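You operate a simulated robot arm through the tools that you are given. There is no shell and no other tool.

The job below is to be done with a simulated robot arm. You get a single attempt, and the scene is never put back.

JOB
Blow the dust off the cover plate and lacquer it.
Fine: spray box on, air till no dust shows, lacquer can in the white seat facing the plate, spray till covered, box off with a dry hand (a wet one takes a minute). Set down upright: lacquer can.

It is judged by the outcome, as a careful person would: the job done as asked, and still so three seconds after it is handed in. It fails if anything else is knocked over, pushed out of place, dropped, spilled or broken. A push-on lid holds only when it is set on centred and level and pressed home; a screw cap is set on level and turned clockwise until tight.

ROBOT AND FRAMES
A 6-joint arm with a two-finger gripper, fixed in place. Base frame: the origin is on the floor under the middle of its stand, x ahead of it, y to its left, z up; the work surface is at about z = 800. Readings come in mm, rad, newtons and seconds.
With the tool pointing down near the work surface it reaches from about 100 to 700 mm from the base axis. Its first joint turns from -1.152 to 1.152 rad. Payload 2.45 kg.
The tool frame sits at the grasp point between the pads (the TCP): z along the fingers, y along the line on which they close. The tips reach 30 mm beyond it. The gripper opens to 106 mm; its body begins 79 mm behind the TCP.
Orientation is told as [roll, pitch, yaw] about the base's x, y, z axes, in that order, counted from this pose: with the fingers straight down and closing along the base's y, the tool's x points along the base's -x, its y along +y and its z along -z.

CONTROLS
- The arm moves only by the tool play_rows. Its argument "moves" is a list that holds one entry, the list of rows, each a list of 7 numbers: the turn, a rotation vector about the base's x, y, z in rad, then the shift along the base's x, y, z in mm, then the finger opening in mm, from 0 to 106. In form: [[[rx, ry, rz, x, y, z, claw], ...]]. A call has 1 to 20 rows; each row shifts and turns the commanded pose from where the row before left it. Rows are played at 5 a second. More than 50 mm and 0.15 rad between two rows, or a gripper value outside its range, and nothing of the call is played. Where a pose cannot be reached the arm comes as near as it can. A force on the tool above 40 N (or 10 N above the force at the start of the call, whichever is more), or a blocked arm, ends the call early, and 0.2 s more pass. Each finger travels about 153 mm/s and halts on what it meets, pressing with about 34 N; the grip force reading is that of the motor and also rises with nothing between the fingers. The clock runs only during rows and for 0.2 s after the last one: add rows that do not move to give the fingers time. It gives the time, the measured TCP pose, the force on the tool (base axes), the opening and the grip force at its end, in the units of the frame above (readings bear some noise), with the torque about the TCP (base axes, N m) and any sound that the robot's microphone picked up, and new pictures: "show" is both (left out), scene, wrist or none.
- Cameras (640 x 400 px; columns grow to the right, rows downward): "scene" is fixed at [45.2, 405.8, 1404.8]; the picture's right is [-0.79, -0.61, 0.00], its down [-0.35, 0.46, -0.82] and it looks along [0.50, -0.65, -0.57] (base axes); focal length 214 px, centre (320, 200). "wrist" rides on the gripper at [76, -2, -106] in the tool frame; the picture's right is [0.02, 1.00, 0.00], its down [-0.78, 0.02, -0.62] and it looks along [-0.62, 0.01, 0.78] (tool axes); focal length 247 px, centre (320, 200). There is no depth. A picture from a camera that has moved, and an enlarged one, comes with that camera's place and axes in the base frame and with its lens. The place of the scene camera against the robot may be out by one fixed shift of up to 12 mm in any direction.
- close_up(camera, box): a new picture of the part [left, top, right, bottom] of that camera's present view, enlarged. It takes no simulated time.
- hand_in(): hands the job in; it is judged then, once.

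Places have to be worked out from the pictures, the camera data and where the tool is seen. Open the gripper and draw the arm clear of the work before you hand the job in, unless the task says otherwise.

The tools are called after "Emit:" as a command line: name --argument value ..., lists and objects as JSON in quotes. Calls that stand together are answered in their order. play_rows: Moves the arm, as the interface text tells. Its arguments: {"type":"object","properties":{"moves":{"type":"array"},"show":{"type":"string","enum":["both","scene","wrist","none"]}},"required":["moves"]} The other tools are called the same way: close_up (camera, box) takes an enlarged picture of a part of a camera's view; hand_in () hands the job in.

At the start:

```text
time: 0.0
position: [337.8, -0.5, 1280.7]
tool_rot: [0.001, -0.002, 0.001]
force: [-0.2, -0.8, 0.2]
ft_torque: [-0.02, -0.05, -0.01]
width: 106.2
grasp_force: 0.0
```

scene: 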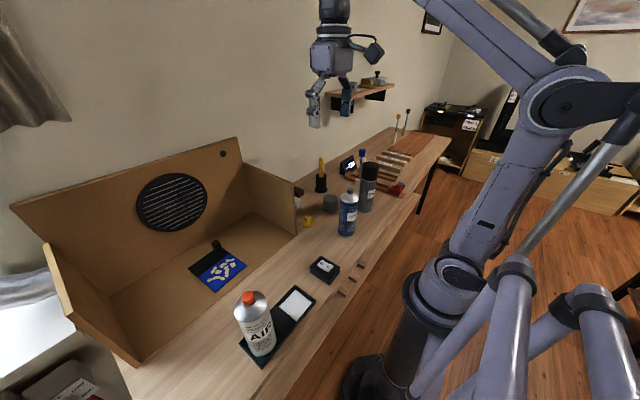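
wrist: 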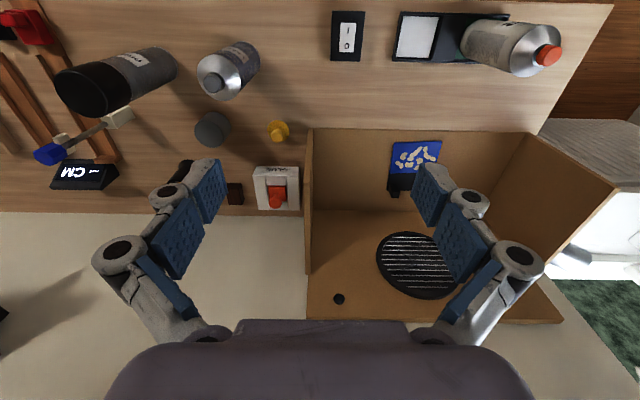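

The pictures show a cardboard spray box, a blue plate with dust, an air can on a tray with a white seat, several cans and a switch. I'll enlarge parts of both views to identify each item before moving.

Emit:
close_up --camera "scene" --box '[220, 240, 380, 380]'

Emit:
close_up --camera "scene" --box '[280, 130, 440, 250]'

Emit:
close_up --camera "scene" --box '[120, 150, 320, 310]'

Emit:
close_up --camera "wrist" --box '[0, 0, 320, 220]'

Emit:
close_up --camera "wrist" --box '[300, 0, 620, 220]'

```text
2.86 times, centred on (300, 310) of scene
camera zoom: at [45.2, 405.8, 1404.8], right [-0.79, -0.61, 0.0], down [-0.35, 0.46, -0.82], along [0.5, -0.65, -0.57], focal length 613 px, centre (377, -114)
```

zoom: 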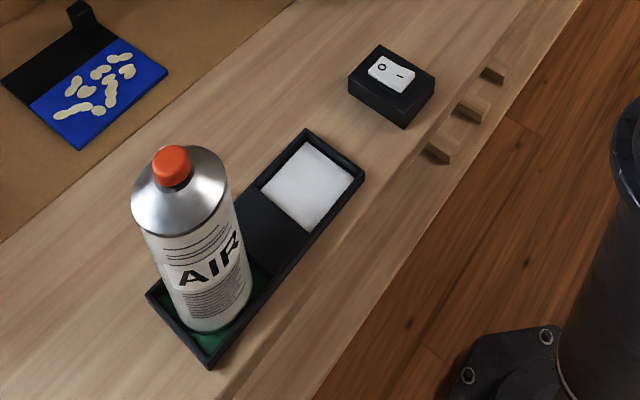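

```text
3.33 times, centred on (360, 190) of scene
camera zoom: at [45.2, 405.8, 1404.8], right [-0.79, -0.61, 0.0], down [-0.35, 0.46, -0.82], along [0.5, -0.65, -0.57], focal length 715 px, centre (187, 233)
```

zoom: 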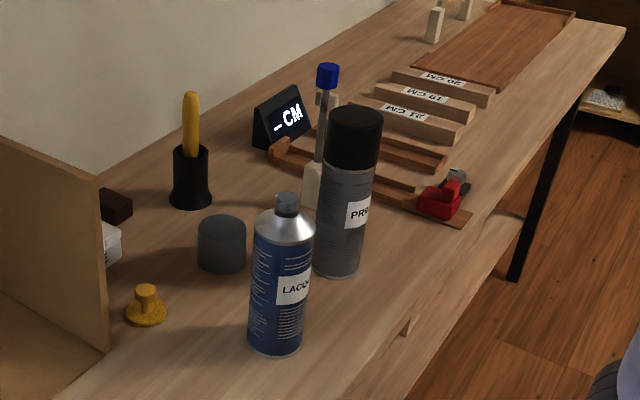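

```text
2.50 times, centred on (220, 230) of scene
camera zoom: at [45.2, 405.8, 1404.8], right [-0.79, -0.61, 0.0], down [-0.35, 0.46, -0.82], along [0.5, -0.65, -0.57], focal length 536 px, centre (570, 125)
```

zoom: 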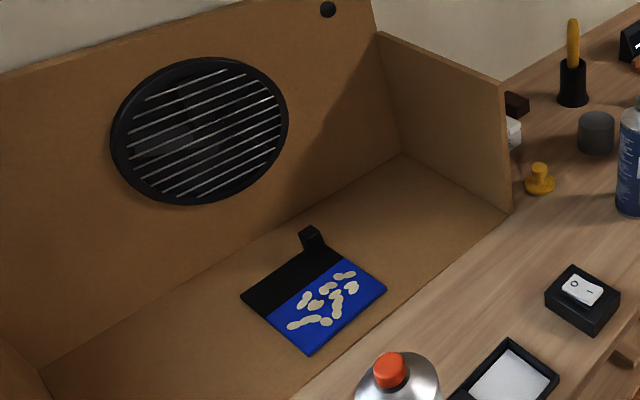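

```text
1.82 times, centred on (160, 110) of wrist
camera zoom: at [260.6, -1.8, 1387.1], right [-0.02, 1.0, 0.0], down [0.78, 0.02, 0.62], along [0.62, 0.01, -0.78], focal length 449 px, centre (611, 364)
```

zoom: 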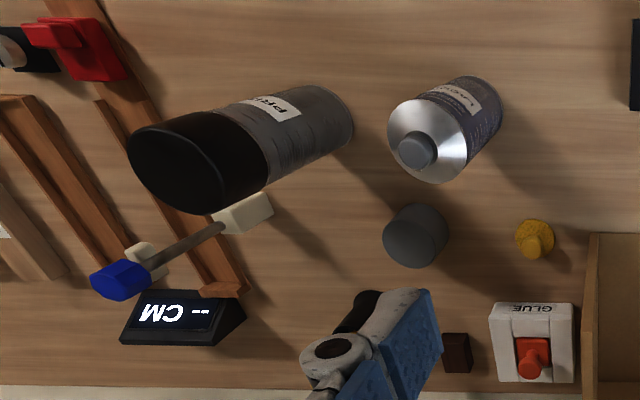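

```text
1.82 times, centred on (460, 110) of wrist
camera zoom: at [260.6, -1.8, 1387.1], right [-0.02, 1.0, 0.0], down [0.78, 0.02, 0.62], along [0.62, 0.01, -0.78], focal length 449 px, centre (66, 364)
```

zoom: 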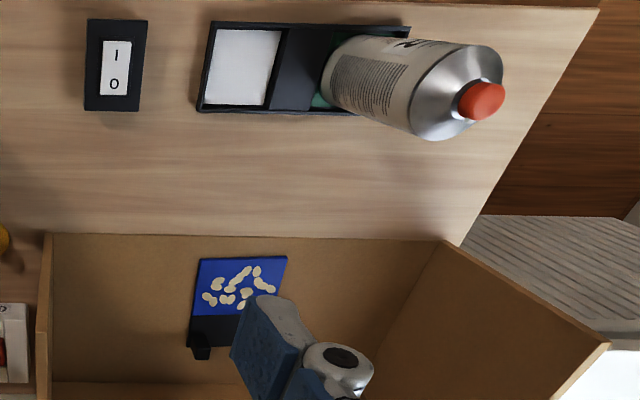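

The switch lies near (308, 46), the tray spans about x 270–350 and y 140–352, the air can is near (308, 305) and the lacquer can near (354, -165). I'll enlarge further to see the nozzles and the rocker state.

Emit:
close_up --camera "scene" --box '[232, 282, 282, 314]'

Emit:
close_up --camera "scene" --box '[330, 182, 370, 208]'

Emit:
close_up --camera "scene" --box '[302, 250, 352, 282]'

Emit:
close_up --camera "wrist" --box '[190, 30, 290, 95]'

Emit:
close_up --camera "wrist" --box '[480, 20, 580, 85]'

Emit:
close_up --camera "wrist" --box '[370, 130, 470, 200]'

```text
12.50 times, centred on (257, 298) of scene
camera zoom: at [45.2, 405.8, 1404.8], right [-0.79, -0.61, 0.0], down [-0.35, 0.46, -0.82], along [0.5, -0.65, -0.57], focal length 2681 px, centre (1108, -1025)
```

zoom: 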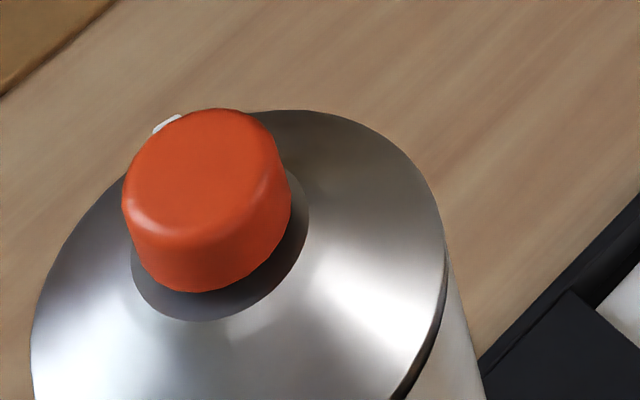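

```text
15.38 times, centred on (350, 195) of scene
camera zoom: at [45.2, 405.8, 1404.8], right [-0.79, -0.61, 0.0], down [-0.35, 0.46, -0.82], along [0.5, -0.65, -0.57], focal length 3300 px, centre (-142, 277)
```

zoom: 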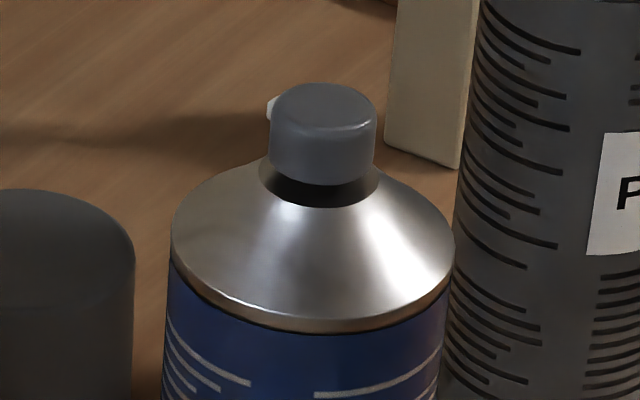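

```text
12.50 times, centred on (327, 266) of scene
camera zoom: at [45.2, 405.8, 1404.8], right [-0.79, -0.61, 0.0], down [-0.35, 0.46, -0.82], along [0.5, -0.65, -0.57], focal length 2681 px, centre (232, -625)
```

zoom: 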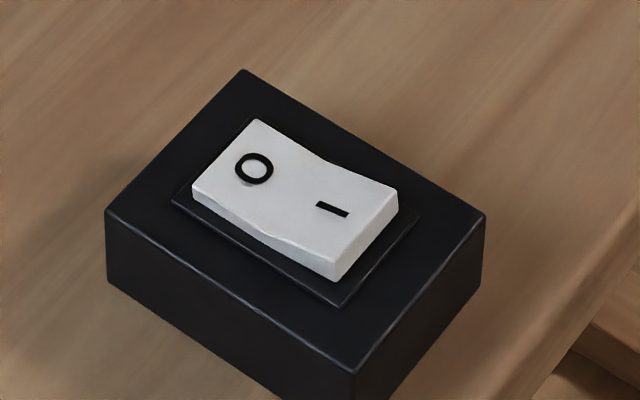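

```text
6.15 times, centred on (240, 62) of wrist
camera zoom: at [260.6, -1.8, 1387.1], right [-0.02, 1.0, 0.0], down [0.78, 0.02, 0.62], along [0.62, 0.01, -0.78], focal length 1520 px, centre (812, 1046)
```

zoom: 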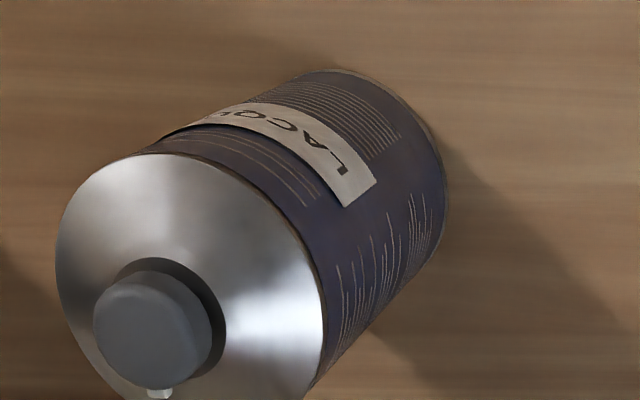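

```text
6.15 times, centred on (530, 52) of wrist
camera zoom: at [260.6, -1.8, 1387.1], right [-0.02, 1.0, 0.0], down [0.78, 0.02, 0.62], along [0.62, 0.01, -0.78], focal length 1520 px, centre (-972, 1108)
```

zoom: 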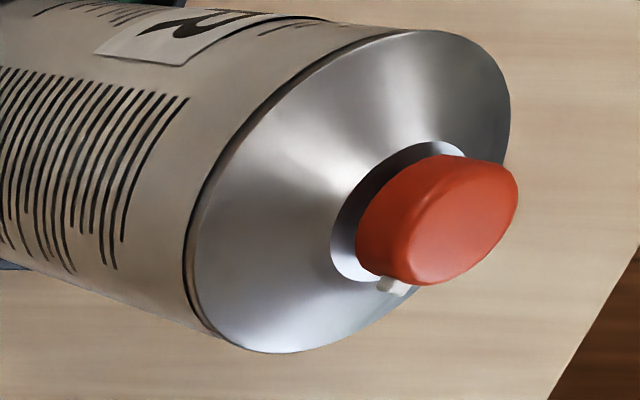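

```text
5.71 times, centred on (420, 165) of wrist
camera zoom: at [260.6, -1.8, 1387.1], right [-0.02, 1.0, 0.0], down [0.78, 0.02, 0.62], along [0.62, 0.01, -0.78], focal length 1411 px, centre (-251, 400)
```

zoom: 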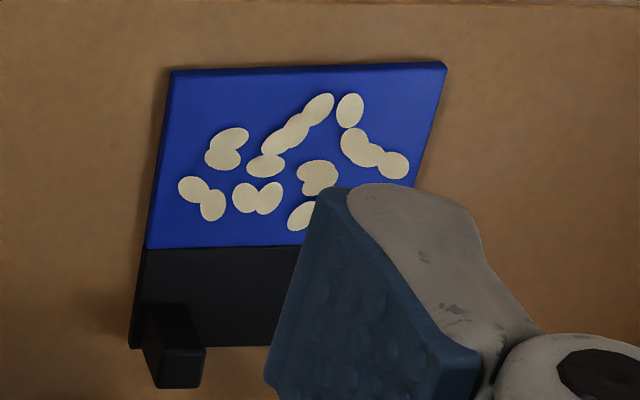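

The rocker stands at O with the I end (toward the robot) raised. Both cans have a small white nub for a nozzle on the side of the button. I'll close the fingers and come down to above the switch for a nearer look.

Emit:
play_rows --moves '[[[0, 0, 0, -5, 6, -40, 60], [0, 0, 0, -5, 6, -40, 20], [0, 0, 0, -5, 6, -40, 0], [0, 0, 0, -5, 6, -40, 0], [0, 0, 0, -5, 6, -40, 0], [0, 0, 0, -5, 6, -40, 0], [0, 0, 0, -5, 6, -40, 0], [0, 0, 0, -5, 6, -30, 0], [0, 0, 0, 0, 0, 0, 0]]]' --show "both"

```text
time: 2.0
position: [296.9, 47.9, 969.8]
tool_rot: [0.001, -0.001, 0.0]
force: [-0.2, 0.6, -0.2]
ft_torque: [-0.02, 0.02, 0.02]
width: 0.0
grasp_force: 28.7
camera wrist: at [219.7, 47.8, 1075.0], right [-0.02, 1.0, 0.0], down [0.78, 0.02, 0.62], along [0.62, 0.01, -0.78], focal length 247 px, centre (320, 200)
```

scene: 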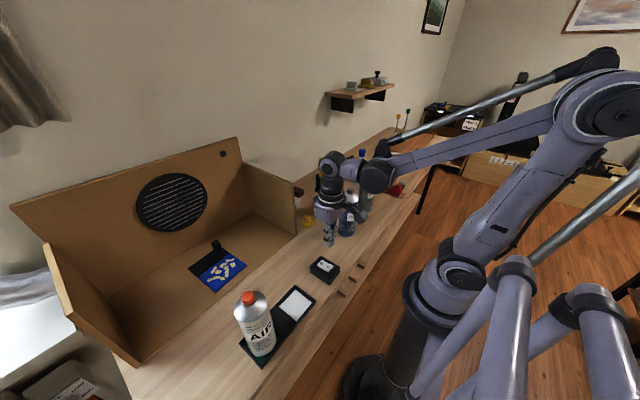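
wrist: 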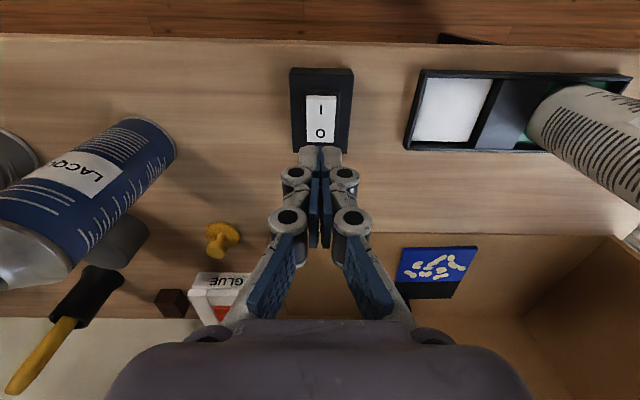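

The closed tips hang at about (297, 48, 940), directly over the I end of the rocker (I at x≈300, rocker 287–335). I'll go straight down and then creep until it clicks.

Emit:
play_rows --moves '[[[0, 0, 0, -2, 0, -30, 0], [0, 0, 0, 0, 0, -30, 0], [0, 0, 0, 0, 0, -20, 0], [0, 0, 0, 0, 0, -8, 0], [0, 0, 0, 0, 0, 0, 0]]]' --show "both"

```text
time: 3.2
position: [294.0, 46.2, 881.8]
tool_rot: [0.002, -0.001, 0.0]
force: [0.4, 0.4, 0.1]
ft_torque: [0.03, -0.01, 0.01]
width: 0.2
grasp_force: 28.9
camera wrist: at [217.3, 45.8, 987.9], right [-0.02, 1.0, 0.0], down [0.78, 0.02, 0.62], along [0.62, 0.01, -0.78], focal length 247 px, centre (320, 200)
```

scene: 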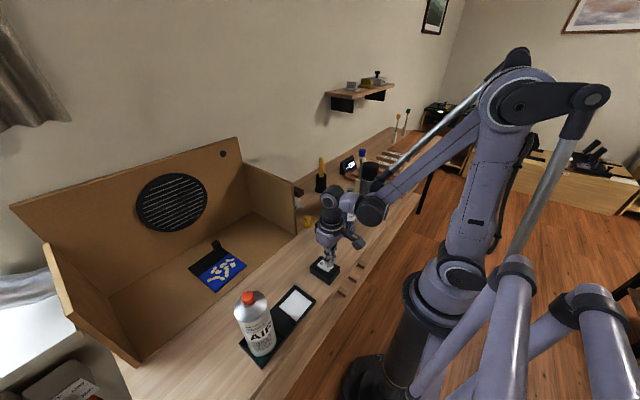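
wrist: 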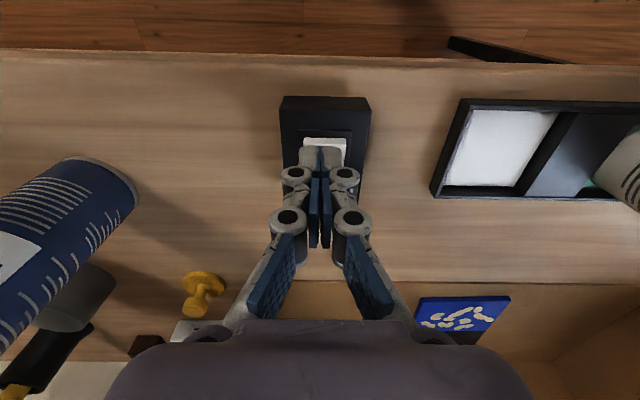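

Emit:
close_up --camera "wrist" --box '[260, 80, 400, 200]'

Emit:
close_up --camera "scene" --box '[300, 240, 360, 290]'

```text
3.33 times, centred on (330, 140) of wrist
camera zoom: at [217.3, 45.8, 987.9], right [-0.02, 1.0, 0.0], down [0.78, 0.02, 0.62], along [0.62, 0.01, -0.78], focal length 823 px, centre (287, 400)
```

zoom: 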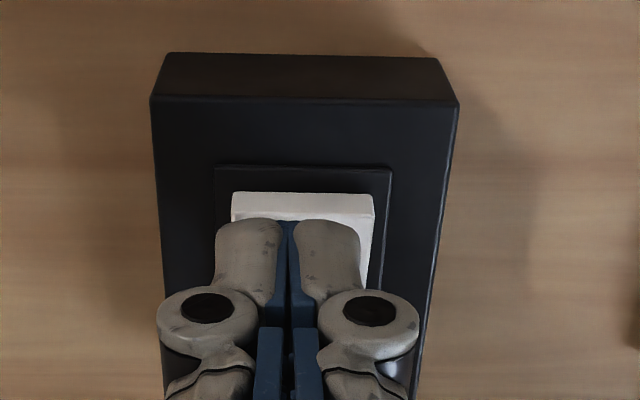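

```text
8.00 times, centred on (330, 265) of scene
camera zoom: at [45.2, 405.8, 1404.8], right [-0.79, -0.61, 0.0], down [-0.35, 0.46, -0.82], along [0.5, -0.65, -0.57], focal length 1716 px, centre (240, -320)
```

zoom: 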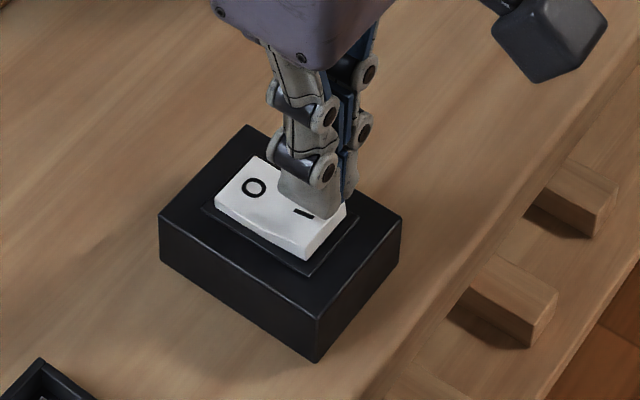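

The tips hover a few mm above the I end; the rocker is still at O. I'll shift about 2 mm and creep down until the force or a sound shows it has tipped.

Emit:
play_rows --moves '[[[0, 0, 0, -2, 2, -4, 0], [0, 0, 0, 0, 0, -3, 0], [0, 0, 0, 0, 0, -3, 0], [0, 0, 0, 0, 0, -3, 0], [0, 0, 0, 0, 0, 0, 0]]]' --show "none"

```text
time: 4.4
position: [292.2, 49.3, 870.9]
tool_rot: [0.0, -0.002, 0.001]
force: [0.0, 0.1, 1.2]
ft_torque: [-0.01, 0.01, -0.01]
width: 6.1
grasp_force: 29.1
```

There is 1.2 N on the tool and the opening reads 6.1, so the tips are touching something. I'll look before going further.

Emit:
close_up --camera "wrist" --box '[260, 80, 400, 200]'

Emit:
close_up --camera "scene" --box '[300, 240, 360, 290]'

```text
3.33 times, centred on (330, 140) of wrist
camera zoom: at [215.0, 47.7, 975.6], right [-0.02, 1.0, 0.0], down [0.78, 0.02, 0.62], along [0.62, 0.01, -0.78], focal length 823 px, centre (287, 400)
```

zoom: 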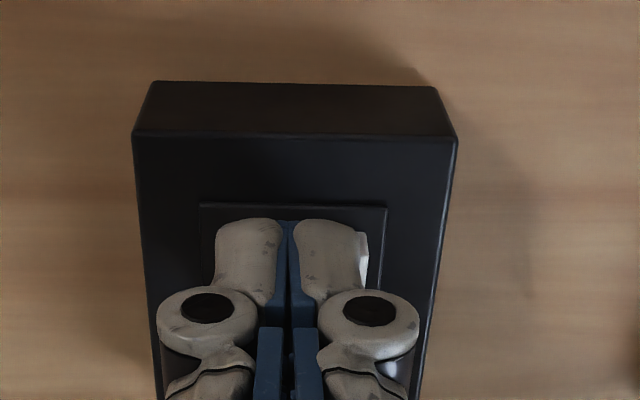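

```text
8.00 times, centred on (330, 265) of scene
camera zoom: at [45.2, 405.8, 1404.8], right [-0.79, -0.61, 0.0], down [-0.35, 0.46, -0.82], along [0.5, -0.65, -0.57], focal length 1716 px, centre (240, -320)
```

zoom: 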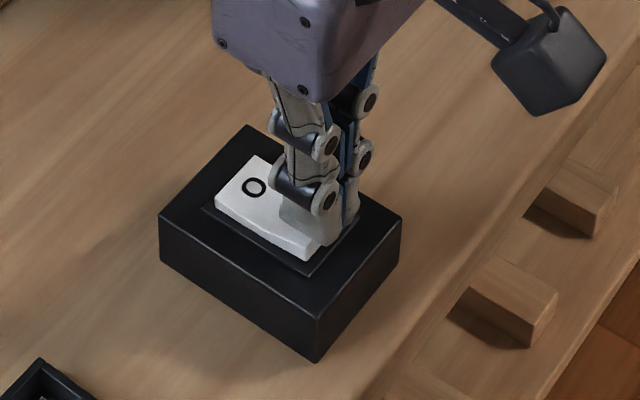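

It has only just touched the rocker. I'll keep pressing down in 2 mm steps.

Emit:
play_rows --moves '[[[0, 0, 0, 0, 0, -2, 0], [0, 0, 0, 0, 0, -2, 0], [0, 0, 0, 0, 0, -2, 0], [0, 0, 0, 0, 0, 0, 0]]]' --show "none"

Emit:
close_up --camera "scene" --box '[300, 240, 360, 290]'

```text
time: 5.2
position: [292.4, 48.5, 866.3]
tool_rot: [-0.002, 0.0, 0.0]
force: [-2.1, -0.4, 17.3]
ft_torque: [0.0, -0.12, 0.0]
width: 6.2
grasp_force: 28.8
stopped in row 3: the force on the tool passed its limit at 54 N (the readings are from after the stop); the commanded pose is now the measured one
```

```text
8.00 times, centred on (330, 265) of scene
camera zoom: at [45.0, 405.7, 1404.9], right [-0.79, -0.61, 0.0], down [-0.35, 0.46, -0.82], along [0.5, -0.65, -0.57], focal length 1716 px, centre (240, -320)
```

zoom: 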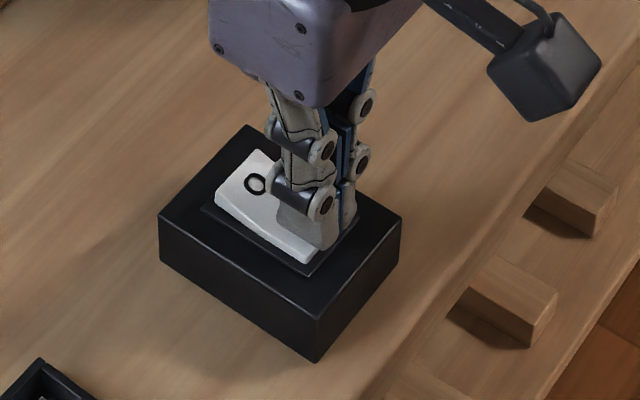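

The rocker appears to have tipped, with the O end now raised. I'll lift off and check.

Emit:
play_rows --moves '[[[0, 0, 0, 0, 0, 10, 0], [0, 0, 0, 0, 0, 30, 0], [0, 0, 0, 0, 0, 40, 0], [0, 0, 0, 0, 0, 40, 0], [0, 0, 0, 0, 0, 0, 0]]]' --show "both"

Emit:
close_up --camera "scene" --box '[300, 240, 360, 290]'

Emit:
close_up --camera "scene" --box '[120, 160, 220, 240]'

```text
time: 6.4
position: [292.5, 50.5, 984.4]
tool_rot: [-0.002, 0.0, -0.001]
force: [0.0, 0.1, 0.3]
ft_torque: [0.04, -0.01, -0.05]
width: 0.2
grasp_force: 28.5
camera wrist: at [216.4, 49.0, 1090.5], right [-0.02, 1.0, 0.0], down [0.78, 0.02, 0.62], along [0.62, 0.01, -0.78], focal length 247 px, centre (320, 200)
```

scene: 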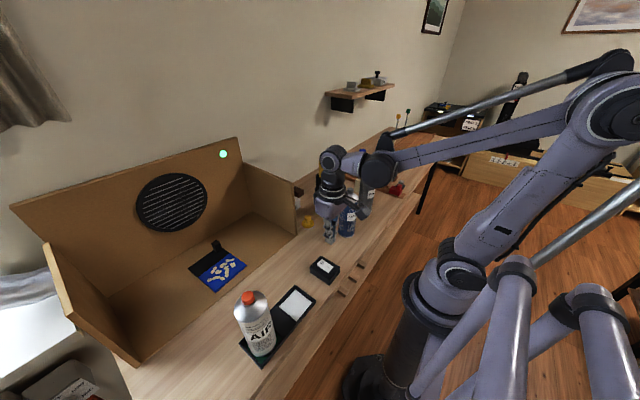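
wrist: 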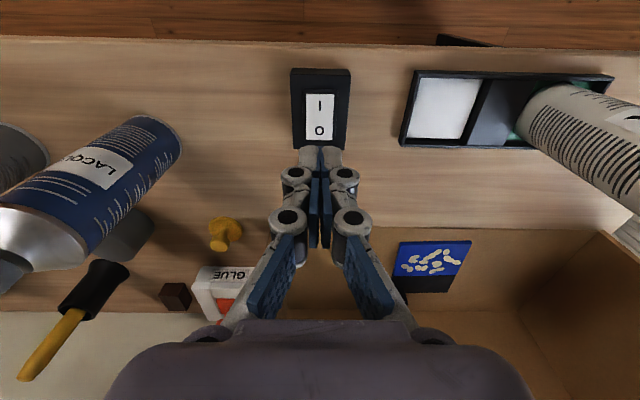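

```text
8.00 times, centred on (330, 265) of scene
camera zoom: at [45.2, 405.8, 1404.8], right [-0.79, -0.61, 0.0], down [-0.35, 0.46, -0.82], along [0.5, -0.65, -0.57], focal length 1716 px, centre (240, -320)
```

zoom: 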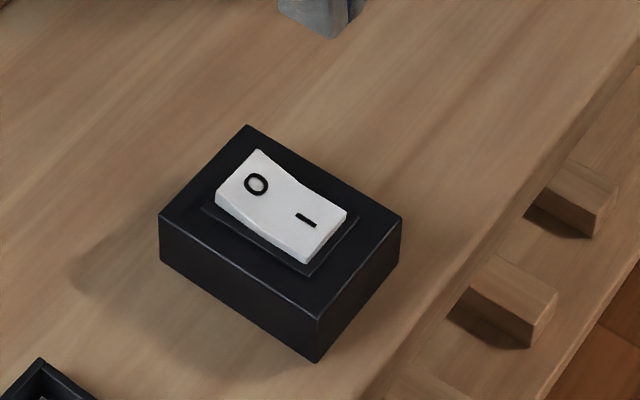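

```text
5.00 times, centred on (170, 200) of scene
camera zoom: at [45.2, 405.8, 1404.8], right [-0.79, -0.61, 0.0], down [-0.35, 0.46, -0.82], along [0.5, -0.65, -0.57], focal length 1072 px, centre (1070, 200)
```

zoom: 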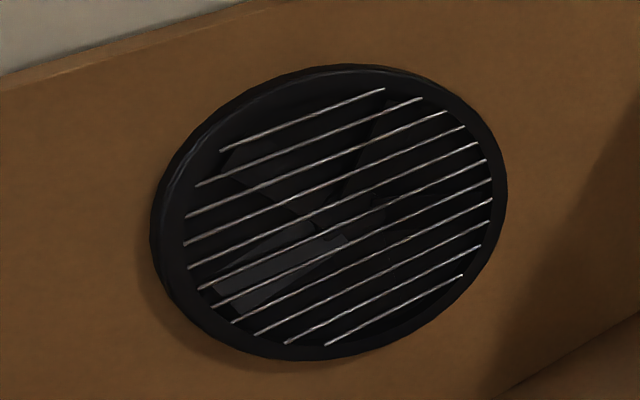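

The green lamp is lit, the I end is down and the box is running. Next I'll go up and across to above the air can to see its nozzle and button from above.

Emit:
play_rows --moves '[[[0, 0, 0, 0, 0, 45, 0], [0, 0, 0, 0, 0, 45, 0], [0, 0, 0, 2, 10, 46, 0], [0, 0, 0, 2, 40, 0, 0], [0, 0, 0, 2, 40, 0, 0], [0, 0, 0, 2, 40, 0, 0], [0, 0, 0, 2, 40, 0, 0], [0, 0, 0, 2, 40, 0, 0], [0, 0, 0, 2, 40, 0, 0], [0, 0, 0, 0, 5, 0, 0], [0, 0, 0, 0, 0, 0, 0]]]' --show "both"

Emit:
close_up --camera "wrist" --box '[260, 60, 400, 160]'

```text
time: 8.8
position: [306.7, 302.5, 1122.7]
tool_rot: [0.0, -0.001, -0.002]
force: [-0.3, 0.5, -0.6]
ft_torque: [-0.02, -0.02, -0.03]
width: 0.1
grasp_force: 28.2
camera wrist: at [230.5, 302.2, 1229.1], right [-0.02, 1.0, 0.0], down [0.78, 0.02, 0.62], along [0.62, 0.01, -0.78], focal length 247 px, centre (320, 200)
```

scene: 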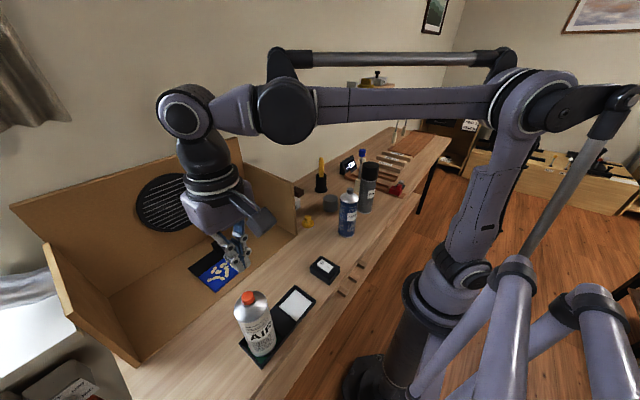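
wrist: 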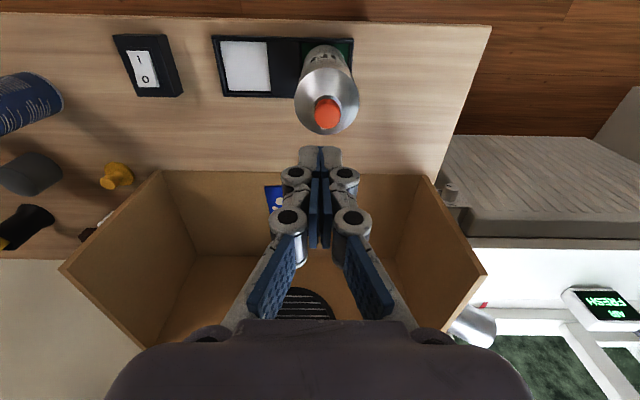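

```text
4.00 times, centred on (330, 110) of wrist
camera zoom: at [230.5, 302.2, 1229.1], right [-0.02, 1.0, 0.0], down [0.78, 0.02, 0.62], along [0.62, 0.01, -0.78], focal length 988 px, centre (280, 560)
```

zoom: 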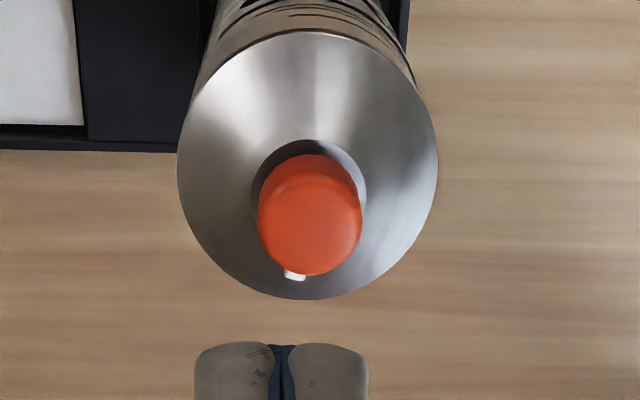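

The air can's nub points to +x and slightly -y (about -15°), toward the plate, so it already faces the plate from its seat. Its button is at about (309.5, 310) with the top near z≈1006. I'll centre over it and come down to just above it.

Emit:
play_rows --moves '[[[0, 0, 0, 1, 7, -20, 0], [0, 0, 0, 0.5, 1, -25, 0], [0, 0, 0, 0, 0, -20, 0], [0, 0, 0, 0, 0, -7, 0], [0, 0, 0, 0, 0, 0, 0]]]' --show "both"

Emit:
close_up --camera "wrist" --box '[250, 90, 390, 190]'

Emit:
close_up --camera "scene" --box '[220, 260, 300, 320]'

```text
time: 10.0
position: [307.6, 313.8, 1048.9]
tool_rot: [-0.003, 0.001, -0.001]
force: [-0.1, -0.7, 0.0]
ft_torque: [0.0, -0.01, 0.02]
width: 0.0
grasp_force: 28.5
camera wrist: at [231.3, 311.7, 1155.7], right [-0.02, 1.0, 0.0], down [0.78, 0.02, 0.62], along [0.62, 0.01, -0.78], focal length 247 px, centre (320, 200)
```

scene: 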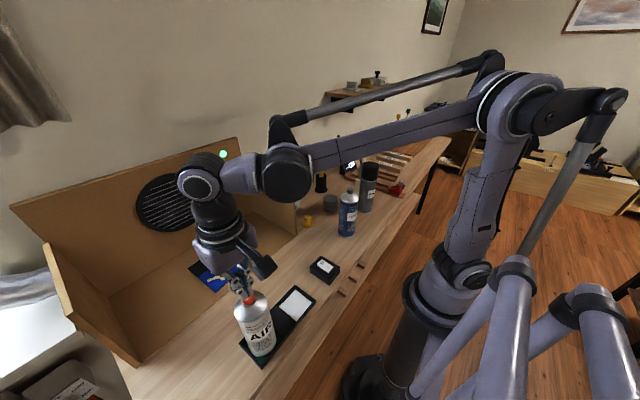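
wrist: 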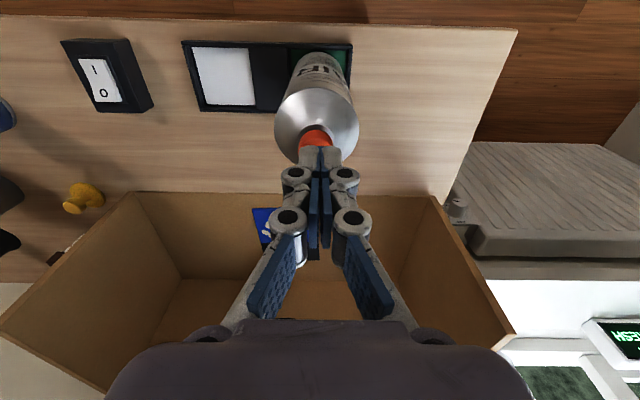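

```text
4.00 times, centred on (320, 140) of wrist
camera zoom: at [231.3, 311.7, 1155.7], right [-0.02, 1.0, 0.0], down [0.78, 0.02, 0.62], along [0.62, 0.01, -0.78], focal length 988 px, centre (320, 440)
```

zoom: 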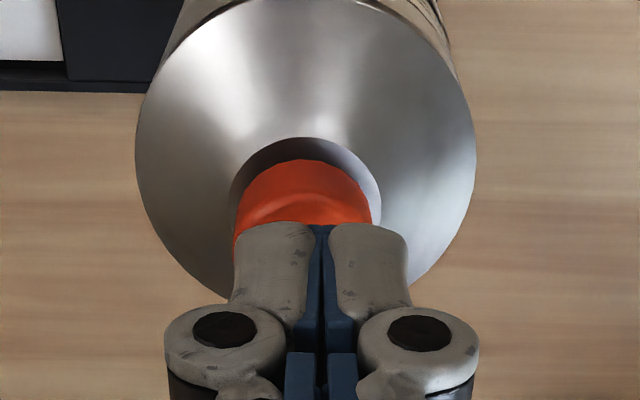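

```text
6.67 times, centred on (260, 290) of scene
camera zoom: at [45.2, 405.8, 1404.8], right [-0.79, -0.61, 0.0], down [-0.35, 0.46, -0.82], along [0.5, -0.65, -0.57], focal length 1430 px, centre (720, -400)
```

zoom: 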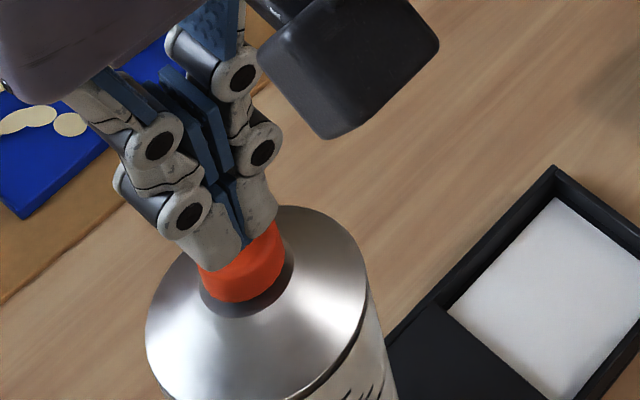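

The tips are a few mm over the red button, which lies about 2–3 mm to -y of the tool centre. I'll correct that and creep down to press it.

Emit:
play_rows --moves '[[[0, 0, 0, -1, -2.5, -4, 0], [0, 0, 0, 0, 0, -2, 0], [0, 0, 0, 0, 0, -2, 0], [0, 0, 0, 0, 0, -2, 0], [0, 0, 0, 0, 0, 0, 0]]]' --show "wrist"

Emit:
close_up --camera "scene" --box '[180, 240, 300, 330]'

```text
time: 11.2
position: [306.8, 309.8, 1039.8]
tool_rot: [-0.001, 0.001, -0.002]
force: [-0.2, 0.2, 0.0]
ft_torque: [-0.02, -0.02, -0.01]
width: 0.0
grasp_force: 28.5
camera wrist: at [230.0, 308.2, 1146.0], right [-0.02, 1.0, 0.0], down [0.78, 0.02, 0.62], along [0.62, 0.01, -0.78], focal length 247 px, centre (320, 200)
```

wrist: 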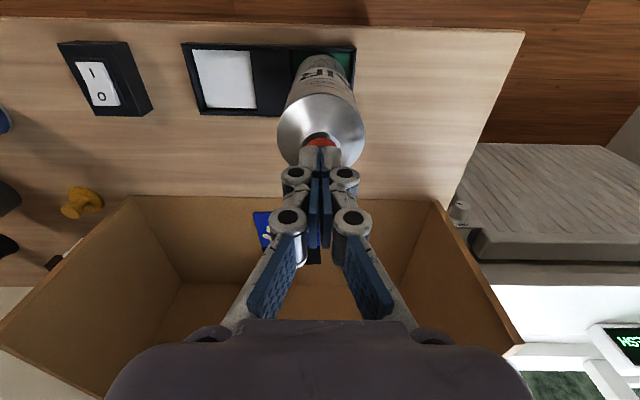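

```text
4.44 times, centred on (240, 285) of scene
camera zoom: at [45.2, 405.8, 1404.8], right [-0.79, -0.61, 0.0], down [-0.35, 0.46, -0.82], along [0.5, -0.65, -0.57], focal length 953 px, centre (676, -178)
```

zoom: 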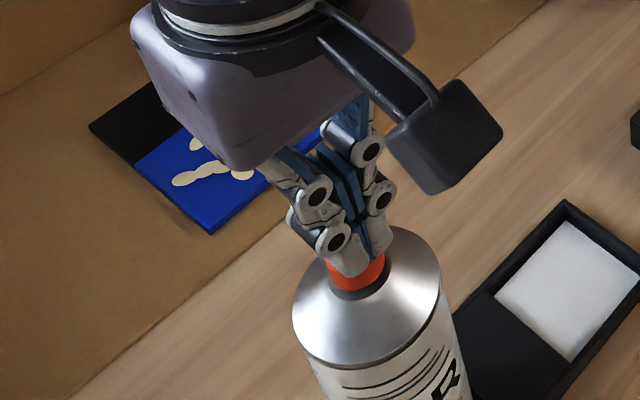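

No contact yet. I'll continue in 1.5 mm steps.

Emit:
play_rows --moves '[[[0, 0, 0, 0, 0, -1.5, 0], [0, 0, 0, 0, 0, -1.5, 0], [0, 0, 0, 0, 0, -1.5, 0], [0, 0, 0, 0, 0, 0, 0]]]' --show "none"

```text
time: 12.2
position: [306.4, 310.3, 1036.3]
tool_rot: [-0.003, 0.0, 0.0]
force: [0.1, -0.2, 0.5]
ft_torque: [-0.03, -0.01, 0.01]
width: 6.0
grasp_force: 28.9
```

Contact has just begun at about z=1036. I'll press on in 1 mm steps.

Emit:
play_rows --moves '[[[0, 0, 0, 0, 0, -1, 0], [0, 0, 0, 0, 0, -1, 0], [0, 0, 0, 0, 0, -1, 0], [0, 0, 0, 0, 0, 0, 0]]]' --show "none"

```text
time: 13.2
position: [308.4, 309.5, 1033.3]
tool_rot: [-0.003, 0.0, 0.0]
force: [-0.8, 0.1, 2.9]
ft_torque: [0.03, 0.03, 0.0]
width: 6.0
grasp_force: 28.9
heard: click
```

A click was heard at 2.9 N. I'll hold here and look at the plate.

Emit:
play_rows --moves '[[[0, 0, 0, 0, 0, 0, 0], [0, 0, 0, 0, 0, 0, 0], [0, 0, 0, 0, 0, 0, 0], [0, 0, 0, 0, 0, 0, 0], [0, 0, 0, 0, 0, 0, 0]]]' --show "both"

Emit:
close_up --camera "scene" --box '[180, 230, 300, 320]'

```text
time: 14.4
position: [307.7, 308.7, 1032.8]
tool_rot: [-0.002, -0.001, -0.001]
force: [-1.4, 0.7, 2.0]
ft_torque: [0.0, 0.02, -0.03]
width: 6.3
grasp_force: 28.8
camera wrist: at [231.2, 308.1, 1139.1], right [-0.02, 1.0, 0.0], down [0.78, 0.02, 0.62], along [0.62, 0.01, -0.78], focal length 247 px, centre (320, 200)
```

scene: 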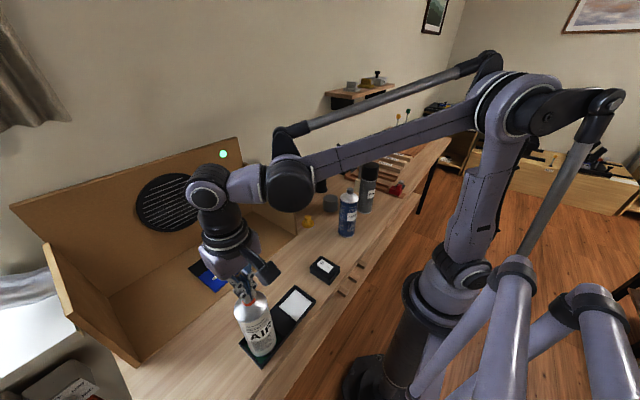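
wrist: 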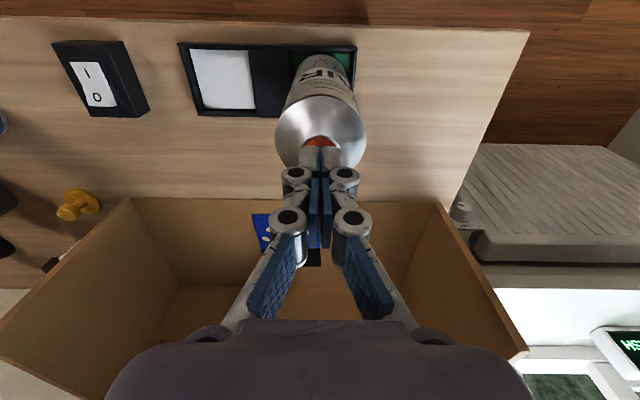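

```text
4.44 times, centred on (240, 275) of scene
camera zoom: at [45.2, 405.8, 1404.9], right [-0.79, -0.61, 0.0], down [-0.35, 0.46, -0.82], along [0.5, -0.65, -0.57], focal length 953 px, centre (676, -133)
```

zoom: 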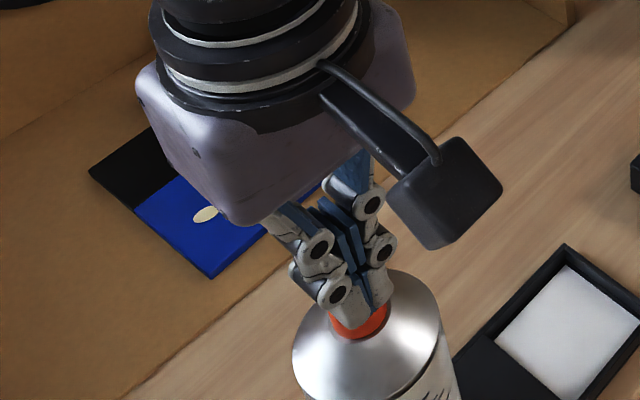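

The dust is shrinking while the button is held, so the air is working. I'll keep holding and check again.

Emit:
play_rows --moves '[[[0, 0, 0, 0, 0, 0, 0], [0, 0, 0, 0, 0, 0, 0], [0, 0, 0, 0, 0, 0, 0], [0, 0, 0, 0, 0, 0, 0], [0, 0, 0, 0, 0, 0, 0], [0, 0, 0, 0, 0, 0, 0], [0, 0, 0, 0, 0, 0, 0], [0, 0, 0, 0, 0, 0, 0], [0, 0, 0, 0, 0, 0, 0], [0, 0, 0, 0, 0, 0, 0]]]' --show "none"

Emit:
close_up --camera "scene" --box '[180, 230, 300, 320]'

Emit:
close_up --camera "wrist" --box '[230, 190, 340, 270]'

```text
time: 16.6
position: [308.4, 308.6, 1032.9]
tool_rot: [-0.002, -0.002, -0.002]
force: [-0.6, 0.2, 3.6]
ft_torque: [-0.02, -0.02, -0.01]
width: 6.1
grasp_force: 28.2
```

```text
4.44 times, centred on (240, 275) of scene
camera zoom: at [45.2, 405.8, 1404.9], right [-0.79, -0.61, 0.0], down [-0.35, 0.46, -0.82], along [0.5, -0.65, -0.57], focal length 953 px, centre (676, -133)
```

zoom: 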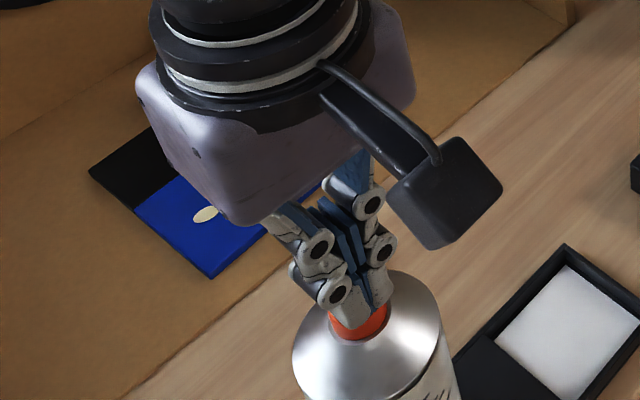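

```text
5.00 times, centred on (285, 230) of wrist
camera zoom: at [231.2, 308.1, 1139.1], right [-0.02, 1.0, 0.0], down [0.78, 0.02, 0.62], along [0.62, 0.01, -0.78], focal length 1235 px, centre (495, 50)
```

zoom: 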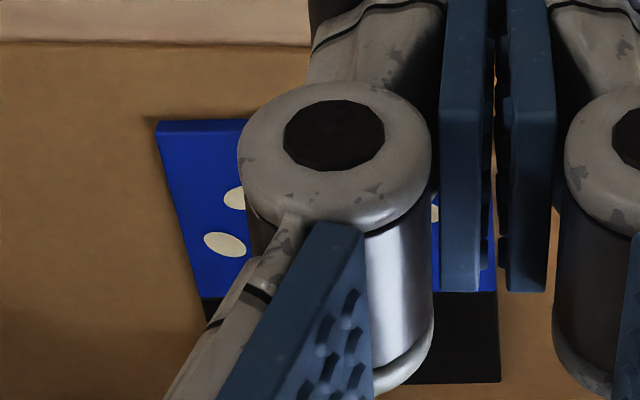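

Nothing changed during that last hold, so it may need a firmer press or repeated puffs. I'll press about 1.5 mm deeper and hold briefly.

Emit:
play_rows --moves '[[[0, 0, 0, 0, 0, -0.7, 0], [0, 0, 0, 0, 0, -0.7, 0], [0, 0, 0, 0, 0, 0, 0], [0, 0, 0, 0, 0, 0, 0], [0, 0, 0, 0, 0, 0, 0], [0, 0, 0, 0, 0, 0, 0]]]' --show "none"

Emit:
close_up --camera "scene" --box '[180, 230, 300, 320]'

Emit:
close_up --camera "wrist" --box '[230, 190, 340, 270]'

```text
time: 18.0
position: [307.8, 309.8, 1032.4]
tool_rot: [-0.002, 0.001, 0.0]
force: [-1.5, -0.5, 4.7]
ft_torque: [-0.05, 0.03, -0.01]
width: 6.0
grasp_force: 28.8
```

```text
4.44 times, centred on (240, 275) of scene
camera zoom: at [45.1, 405.7, 1404.9], right [-0.79, -0.61, 0.0], down [-0.35, 0.46, -0.82], along [0.5, -0.65, -0.57], focal length 953 px, centre (676, -133)
```

zoom: 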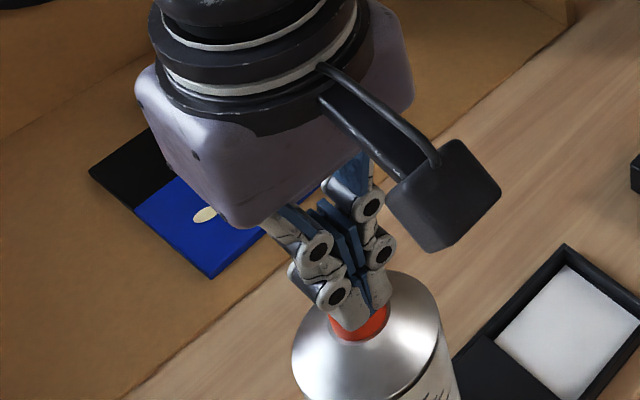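

```text
5.00 times, centred on (285, 230) of wrist
camera zoom: at [231.5, 308.5, 1137.9], right [-0.02, 1.0, 0.0], down [0.78, 0.02, 0.62], along [0.62, 0.01, -0.78], focal length 1235 px, centre (495, 50)
```

zoom: 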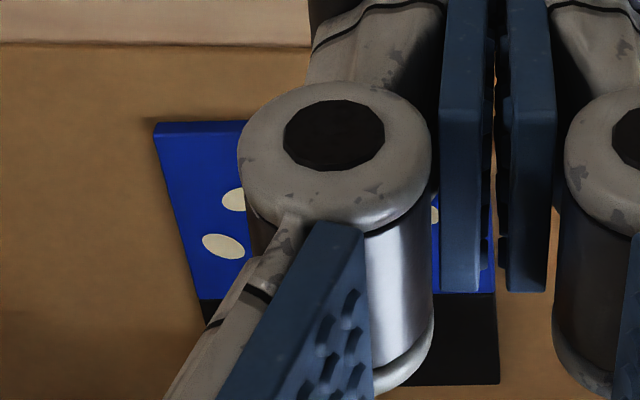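

More force alone changes nothing, so each press may give only one puff. I'll let the button up fully and press again.

Emit:
play_rows --moves '[[[0, 0, 0, 0, 0, 3, 0], [0, 0, 0, 0, 0, 4, 0], [0, 0, 0, 0, 0, 0, 0], [0, 0, 0, 0, 0, -3, 0], [0, 0, 0, 0, 0, -2, 0], [0, 0, 0, 0, 0, -2, 0], [0, 0, 0, 0, 0, 0, 0], [0, 0, 0, 0, 0, 0, 0], [0, 0, 0, 0, 0, 0, 0], [0, 0, 0, 0, 0, 0, 0], [0, 0, 0, 0, 0, 0, 0]]]' --show "none"

Emit:
close_up --camera "scene" --box '[180, 230, 300, 320]'

Emit:
close_up --camera "wrist" --box '[230, 190, 340, 270]'

```text
time: 20.4
position: [309.3, 309.8, 1030.9]
tool_rot: [0.001, 0.0, 0.002]
force: [-0.6, 1.9, 7.7]
ft_torque: [0.06, 0.0, -0.04]
width: 6.1
grasp_force: 28.8
heard: click
```

```text
4.44 times, centred on (240, 275) of scene
camera zoom: at [45.1, 405.8, 1404.9], right [-0.79, -0.61, 0.0], down [-0.35, 0.46, -0.82], along [0.5, -0.65, -0.57], focal length 953 px, centre (676, -133)
```

zoom: 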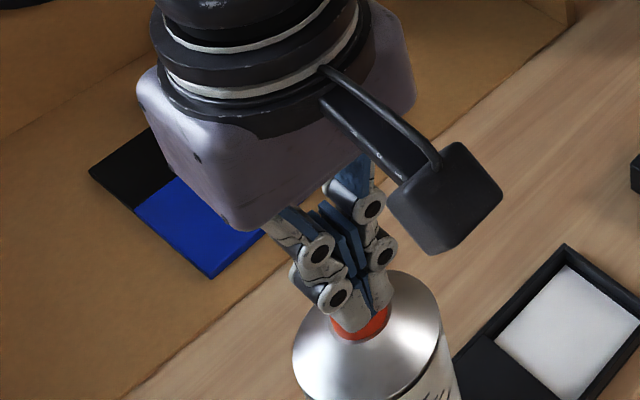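

```text
5.00 times, centred on (285, 230) of wrist
camera zoom: at [231.0, 308.5, 1137.1], right [-0.02, 1.0, 0.0], down [0.78, 0.02, 0.62], along [0.62, 0.01, -0.78], focal length 1235 px, centre (495, 50)
```

zoom: 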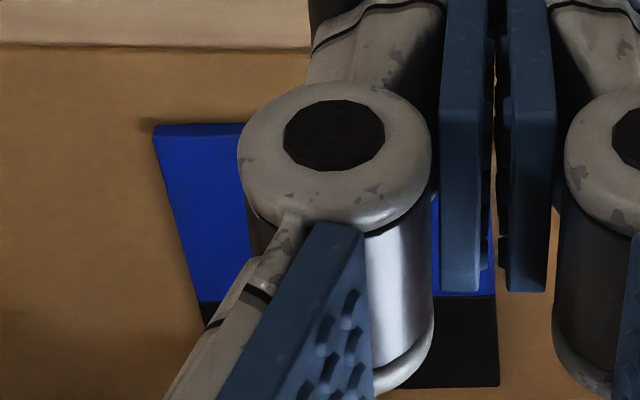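

Each press gives one puff, and the visible dust is now gone. I'll lift straight up to see the whole plate.

Emit:
play_rows --moves '[[[0, 0, 0, 0, 0, 3, 0], [0, 0, 0, 0, 0, 20, 0], [0, 0, 0, 0, 0, 40, 0], [0, 0, 0, 0, 0, 40, 0], [0, 0, 0, 0, -40, 10, 0], [0, 0, 0, 0, -45, 0, 0], [0, 0, 0, 0, -45, 0, 0], [0, 0, 0, 0, 0, 0, 0]]]' --show "both"

Emit:
close_up --camera "scene" --box '[180, 230, 260, 300]'

Emit:
close_up --camera "wrist" --box '[320, 160, 420, 240]'

```text
time: 22.2
position: [305.3, 180.7, 1144.8]
tool_rot: [-0.002, 0.002, 0.001]
force: [-0.2, -0.1, -0.1]
ft_torque: [-0.03, 0.03, 0.0]
width: 0.0
grasp_force: 28.5
camera wrist: at [230.0, 178.9, 1250.9], right [-0.02, 1.0, 0.0], down [0.78, 0.02, 0.62], along [0.62, 0.01, -0.78], focal length 247 px, centre (320, 200)
```

scene: 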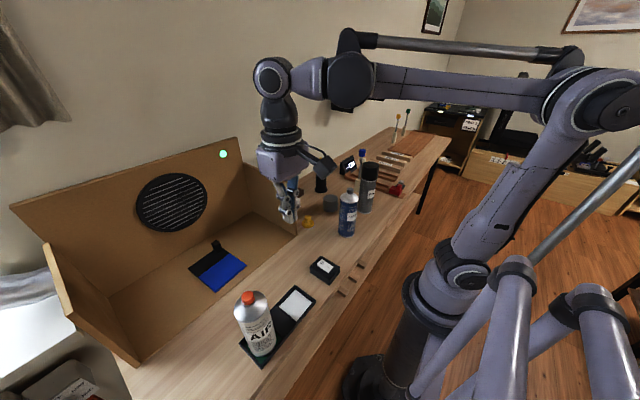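
wrist: 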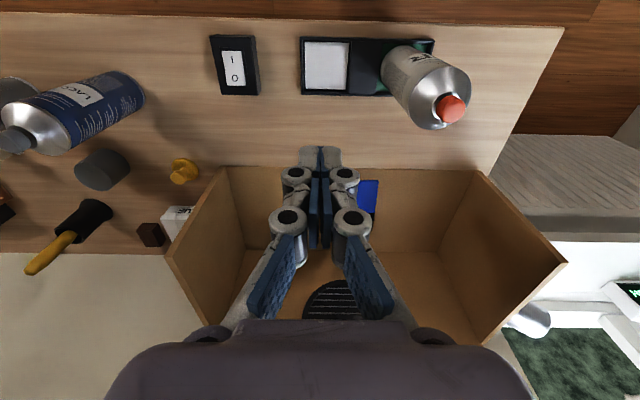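

```text
5.71 times, centred on (220, 265) of scene
camera zoom: at [45.2, 405.8, 1404.8], right [-0.79, -0.61, 0.0], down [-0.35, 0.46, -0.82], along [0.5, -0.65, -0.57], focal length 1226 px, centre (891, -171)
```

zoom: 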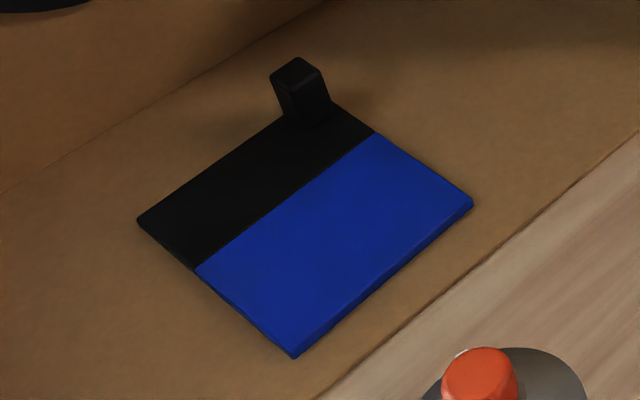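

```text
5.00 times, centred on (370, 200) of wrist
camera zoom: at [230.0, 178.9, 1250.9], right [-0.02, 1.0, 0.0], down [0.78, 0.02, 0.62], along [0.62, 0.01, -0.78], focal length 1235 px, centre (70, 200)
```

zoom: 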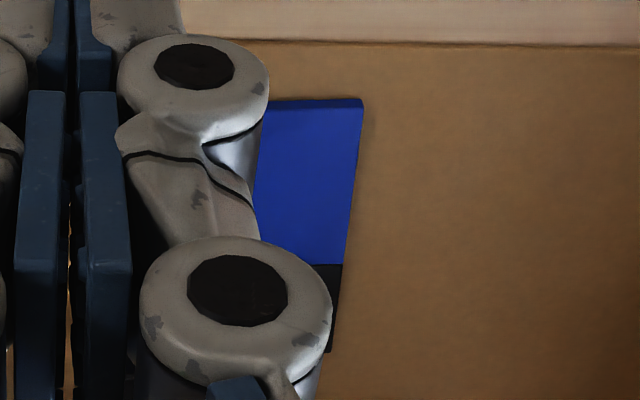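

The plate shows no dust anywhere. The white seat is at about (307, 190). Next I'll travel high over to the lacquer can, opening the gripper on the way.

Emit:
play_rows --moves '[[[0, 0, 0, 3, -40, 0, 40], [0, 0, 0, 3, -45, 0, 80], [0, 0, 0, 3, -45, 0, 106], [0, 0, 0, 3, -45, 0, 106], [0, 0, 0, 3, -45, 0, 106], [0, 0, 0, 5, -45, 0, 106], [0, 0, 0, 5, -45, 0, 106], [0, 0, 0, 5, -35, 0, 106], [0, 0, 0, 0, 0, 0, 106], [0, 0, 0, 0, 0, 0, 106]]]' --show "both"

Emit:
close_up --camera "wrist" --box '[250, 70, 410, 170]'

```text
time: 24.4
position: [335.6, -162.6, 1144.5]
tool_rot: [0.0, 0.0, -0.001]
force: [0.4, -0.1, -1.2]
ft_torque: [0.01, 0.01, -0.02]
width: 106.0
grasp_force: 0.0
camera wrist: at [259.8, -163.9, 1251.6], right [-0.02, 1.0, 0.0], down [0.78, 0.02, 0.62], along [0.62, 0.01, -0.78], focal length 247 px, centre (320, 200)
```

scene: 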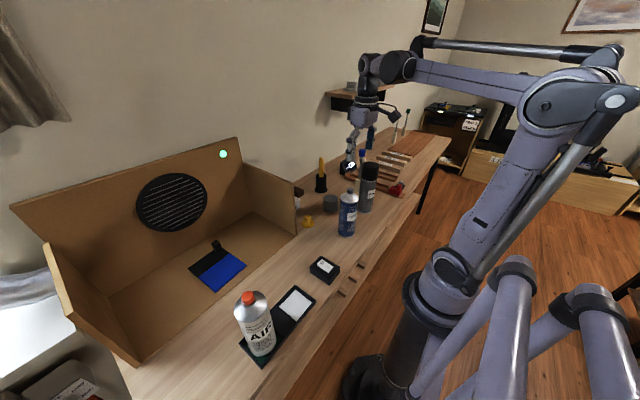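
wrist: 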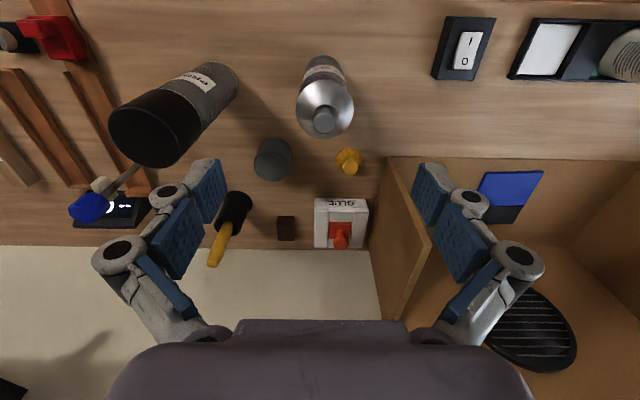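

```text
4.00 times, centred on (330, 120) of wrist
camera zoom: at [259.8, -163.9, 1251.6], right [-0.02, 1.0, 0.0], down [0.78, 0.02, 0.62], along [0.62, 0.01, -0.78], focal length 988 px, centre (280, 520)
```

zoom: 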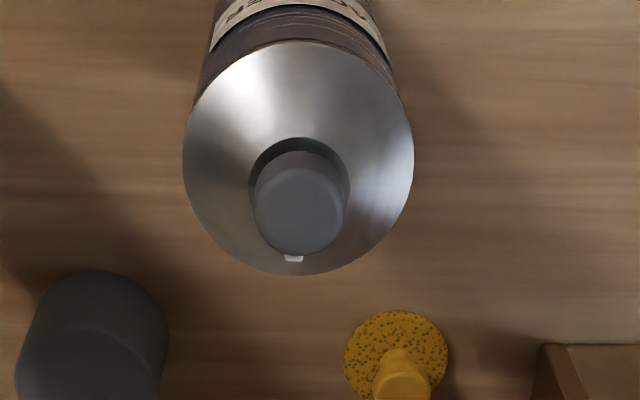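

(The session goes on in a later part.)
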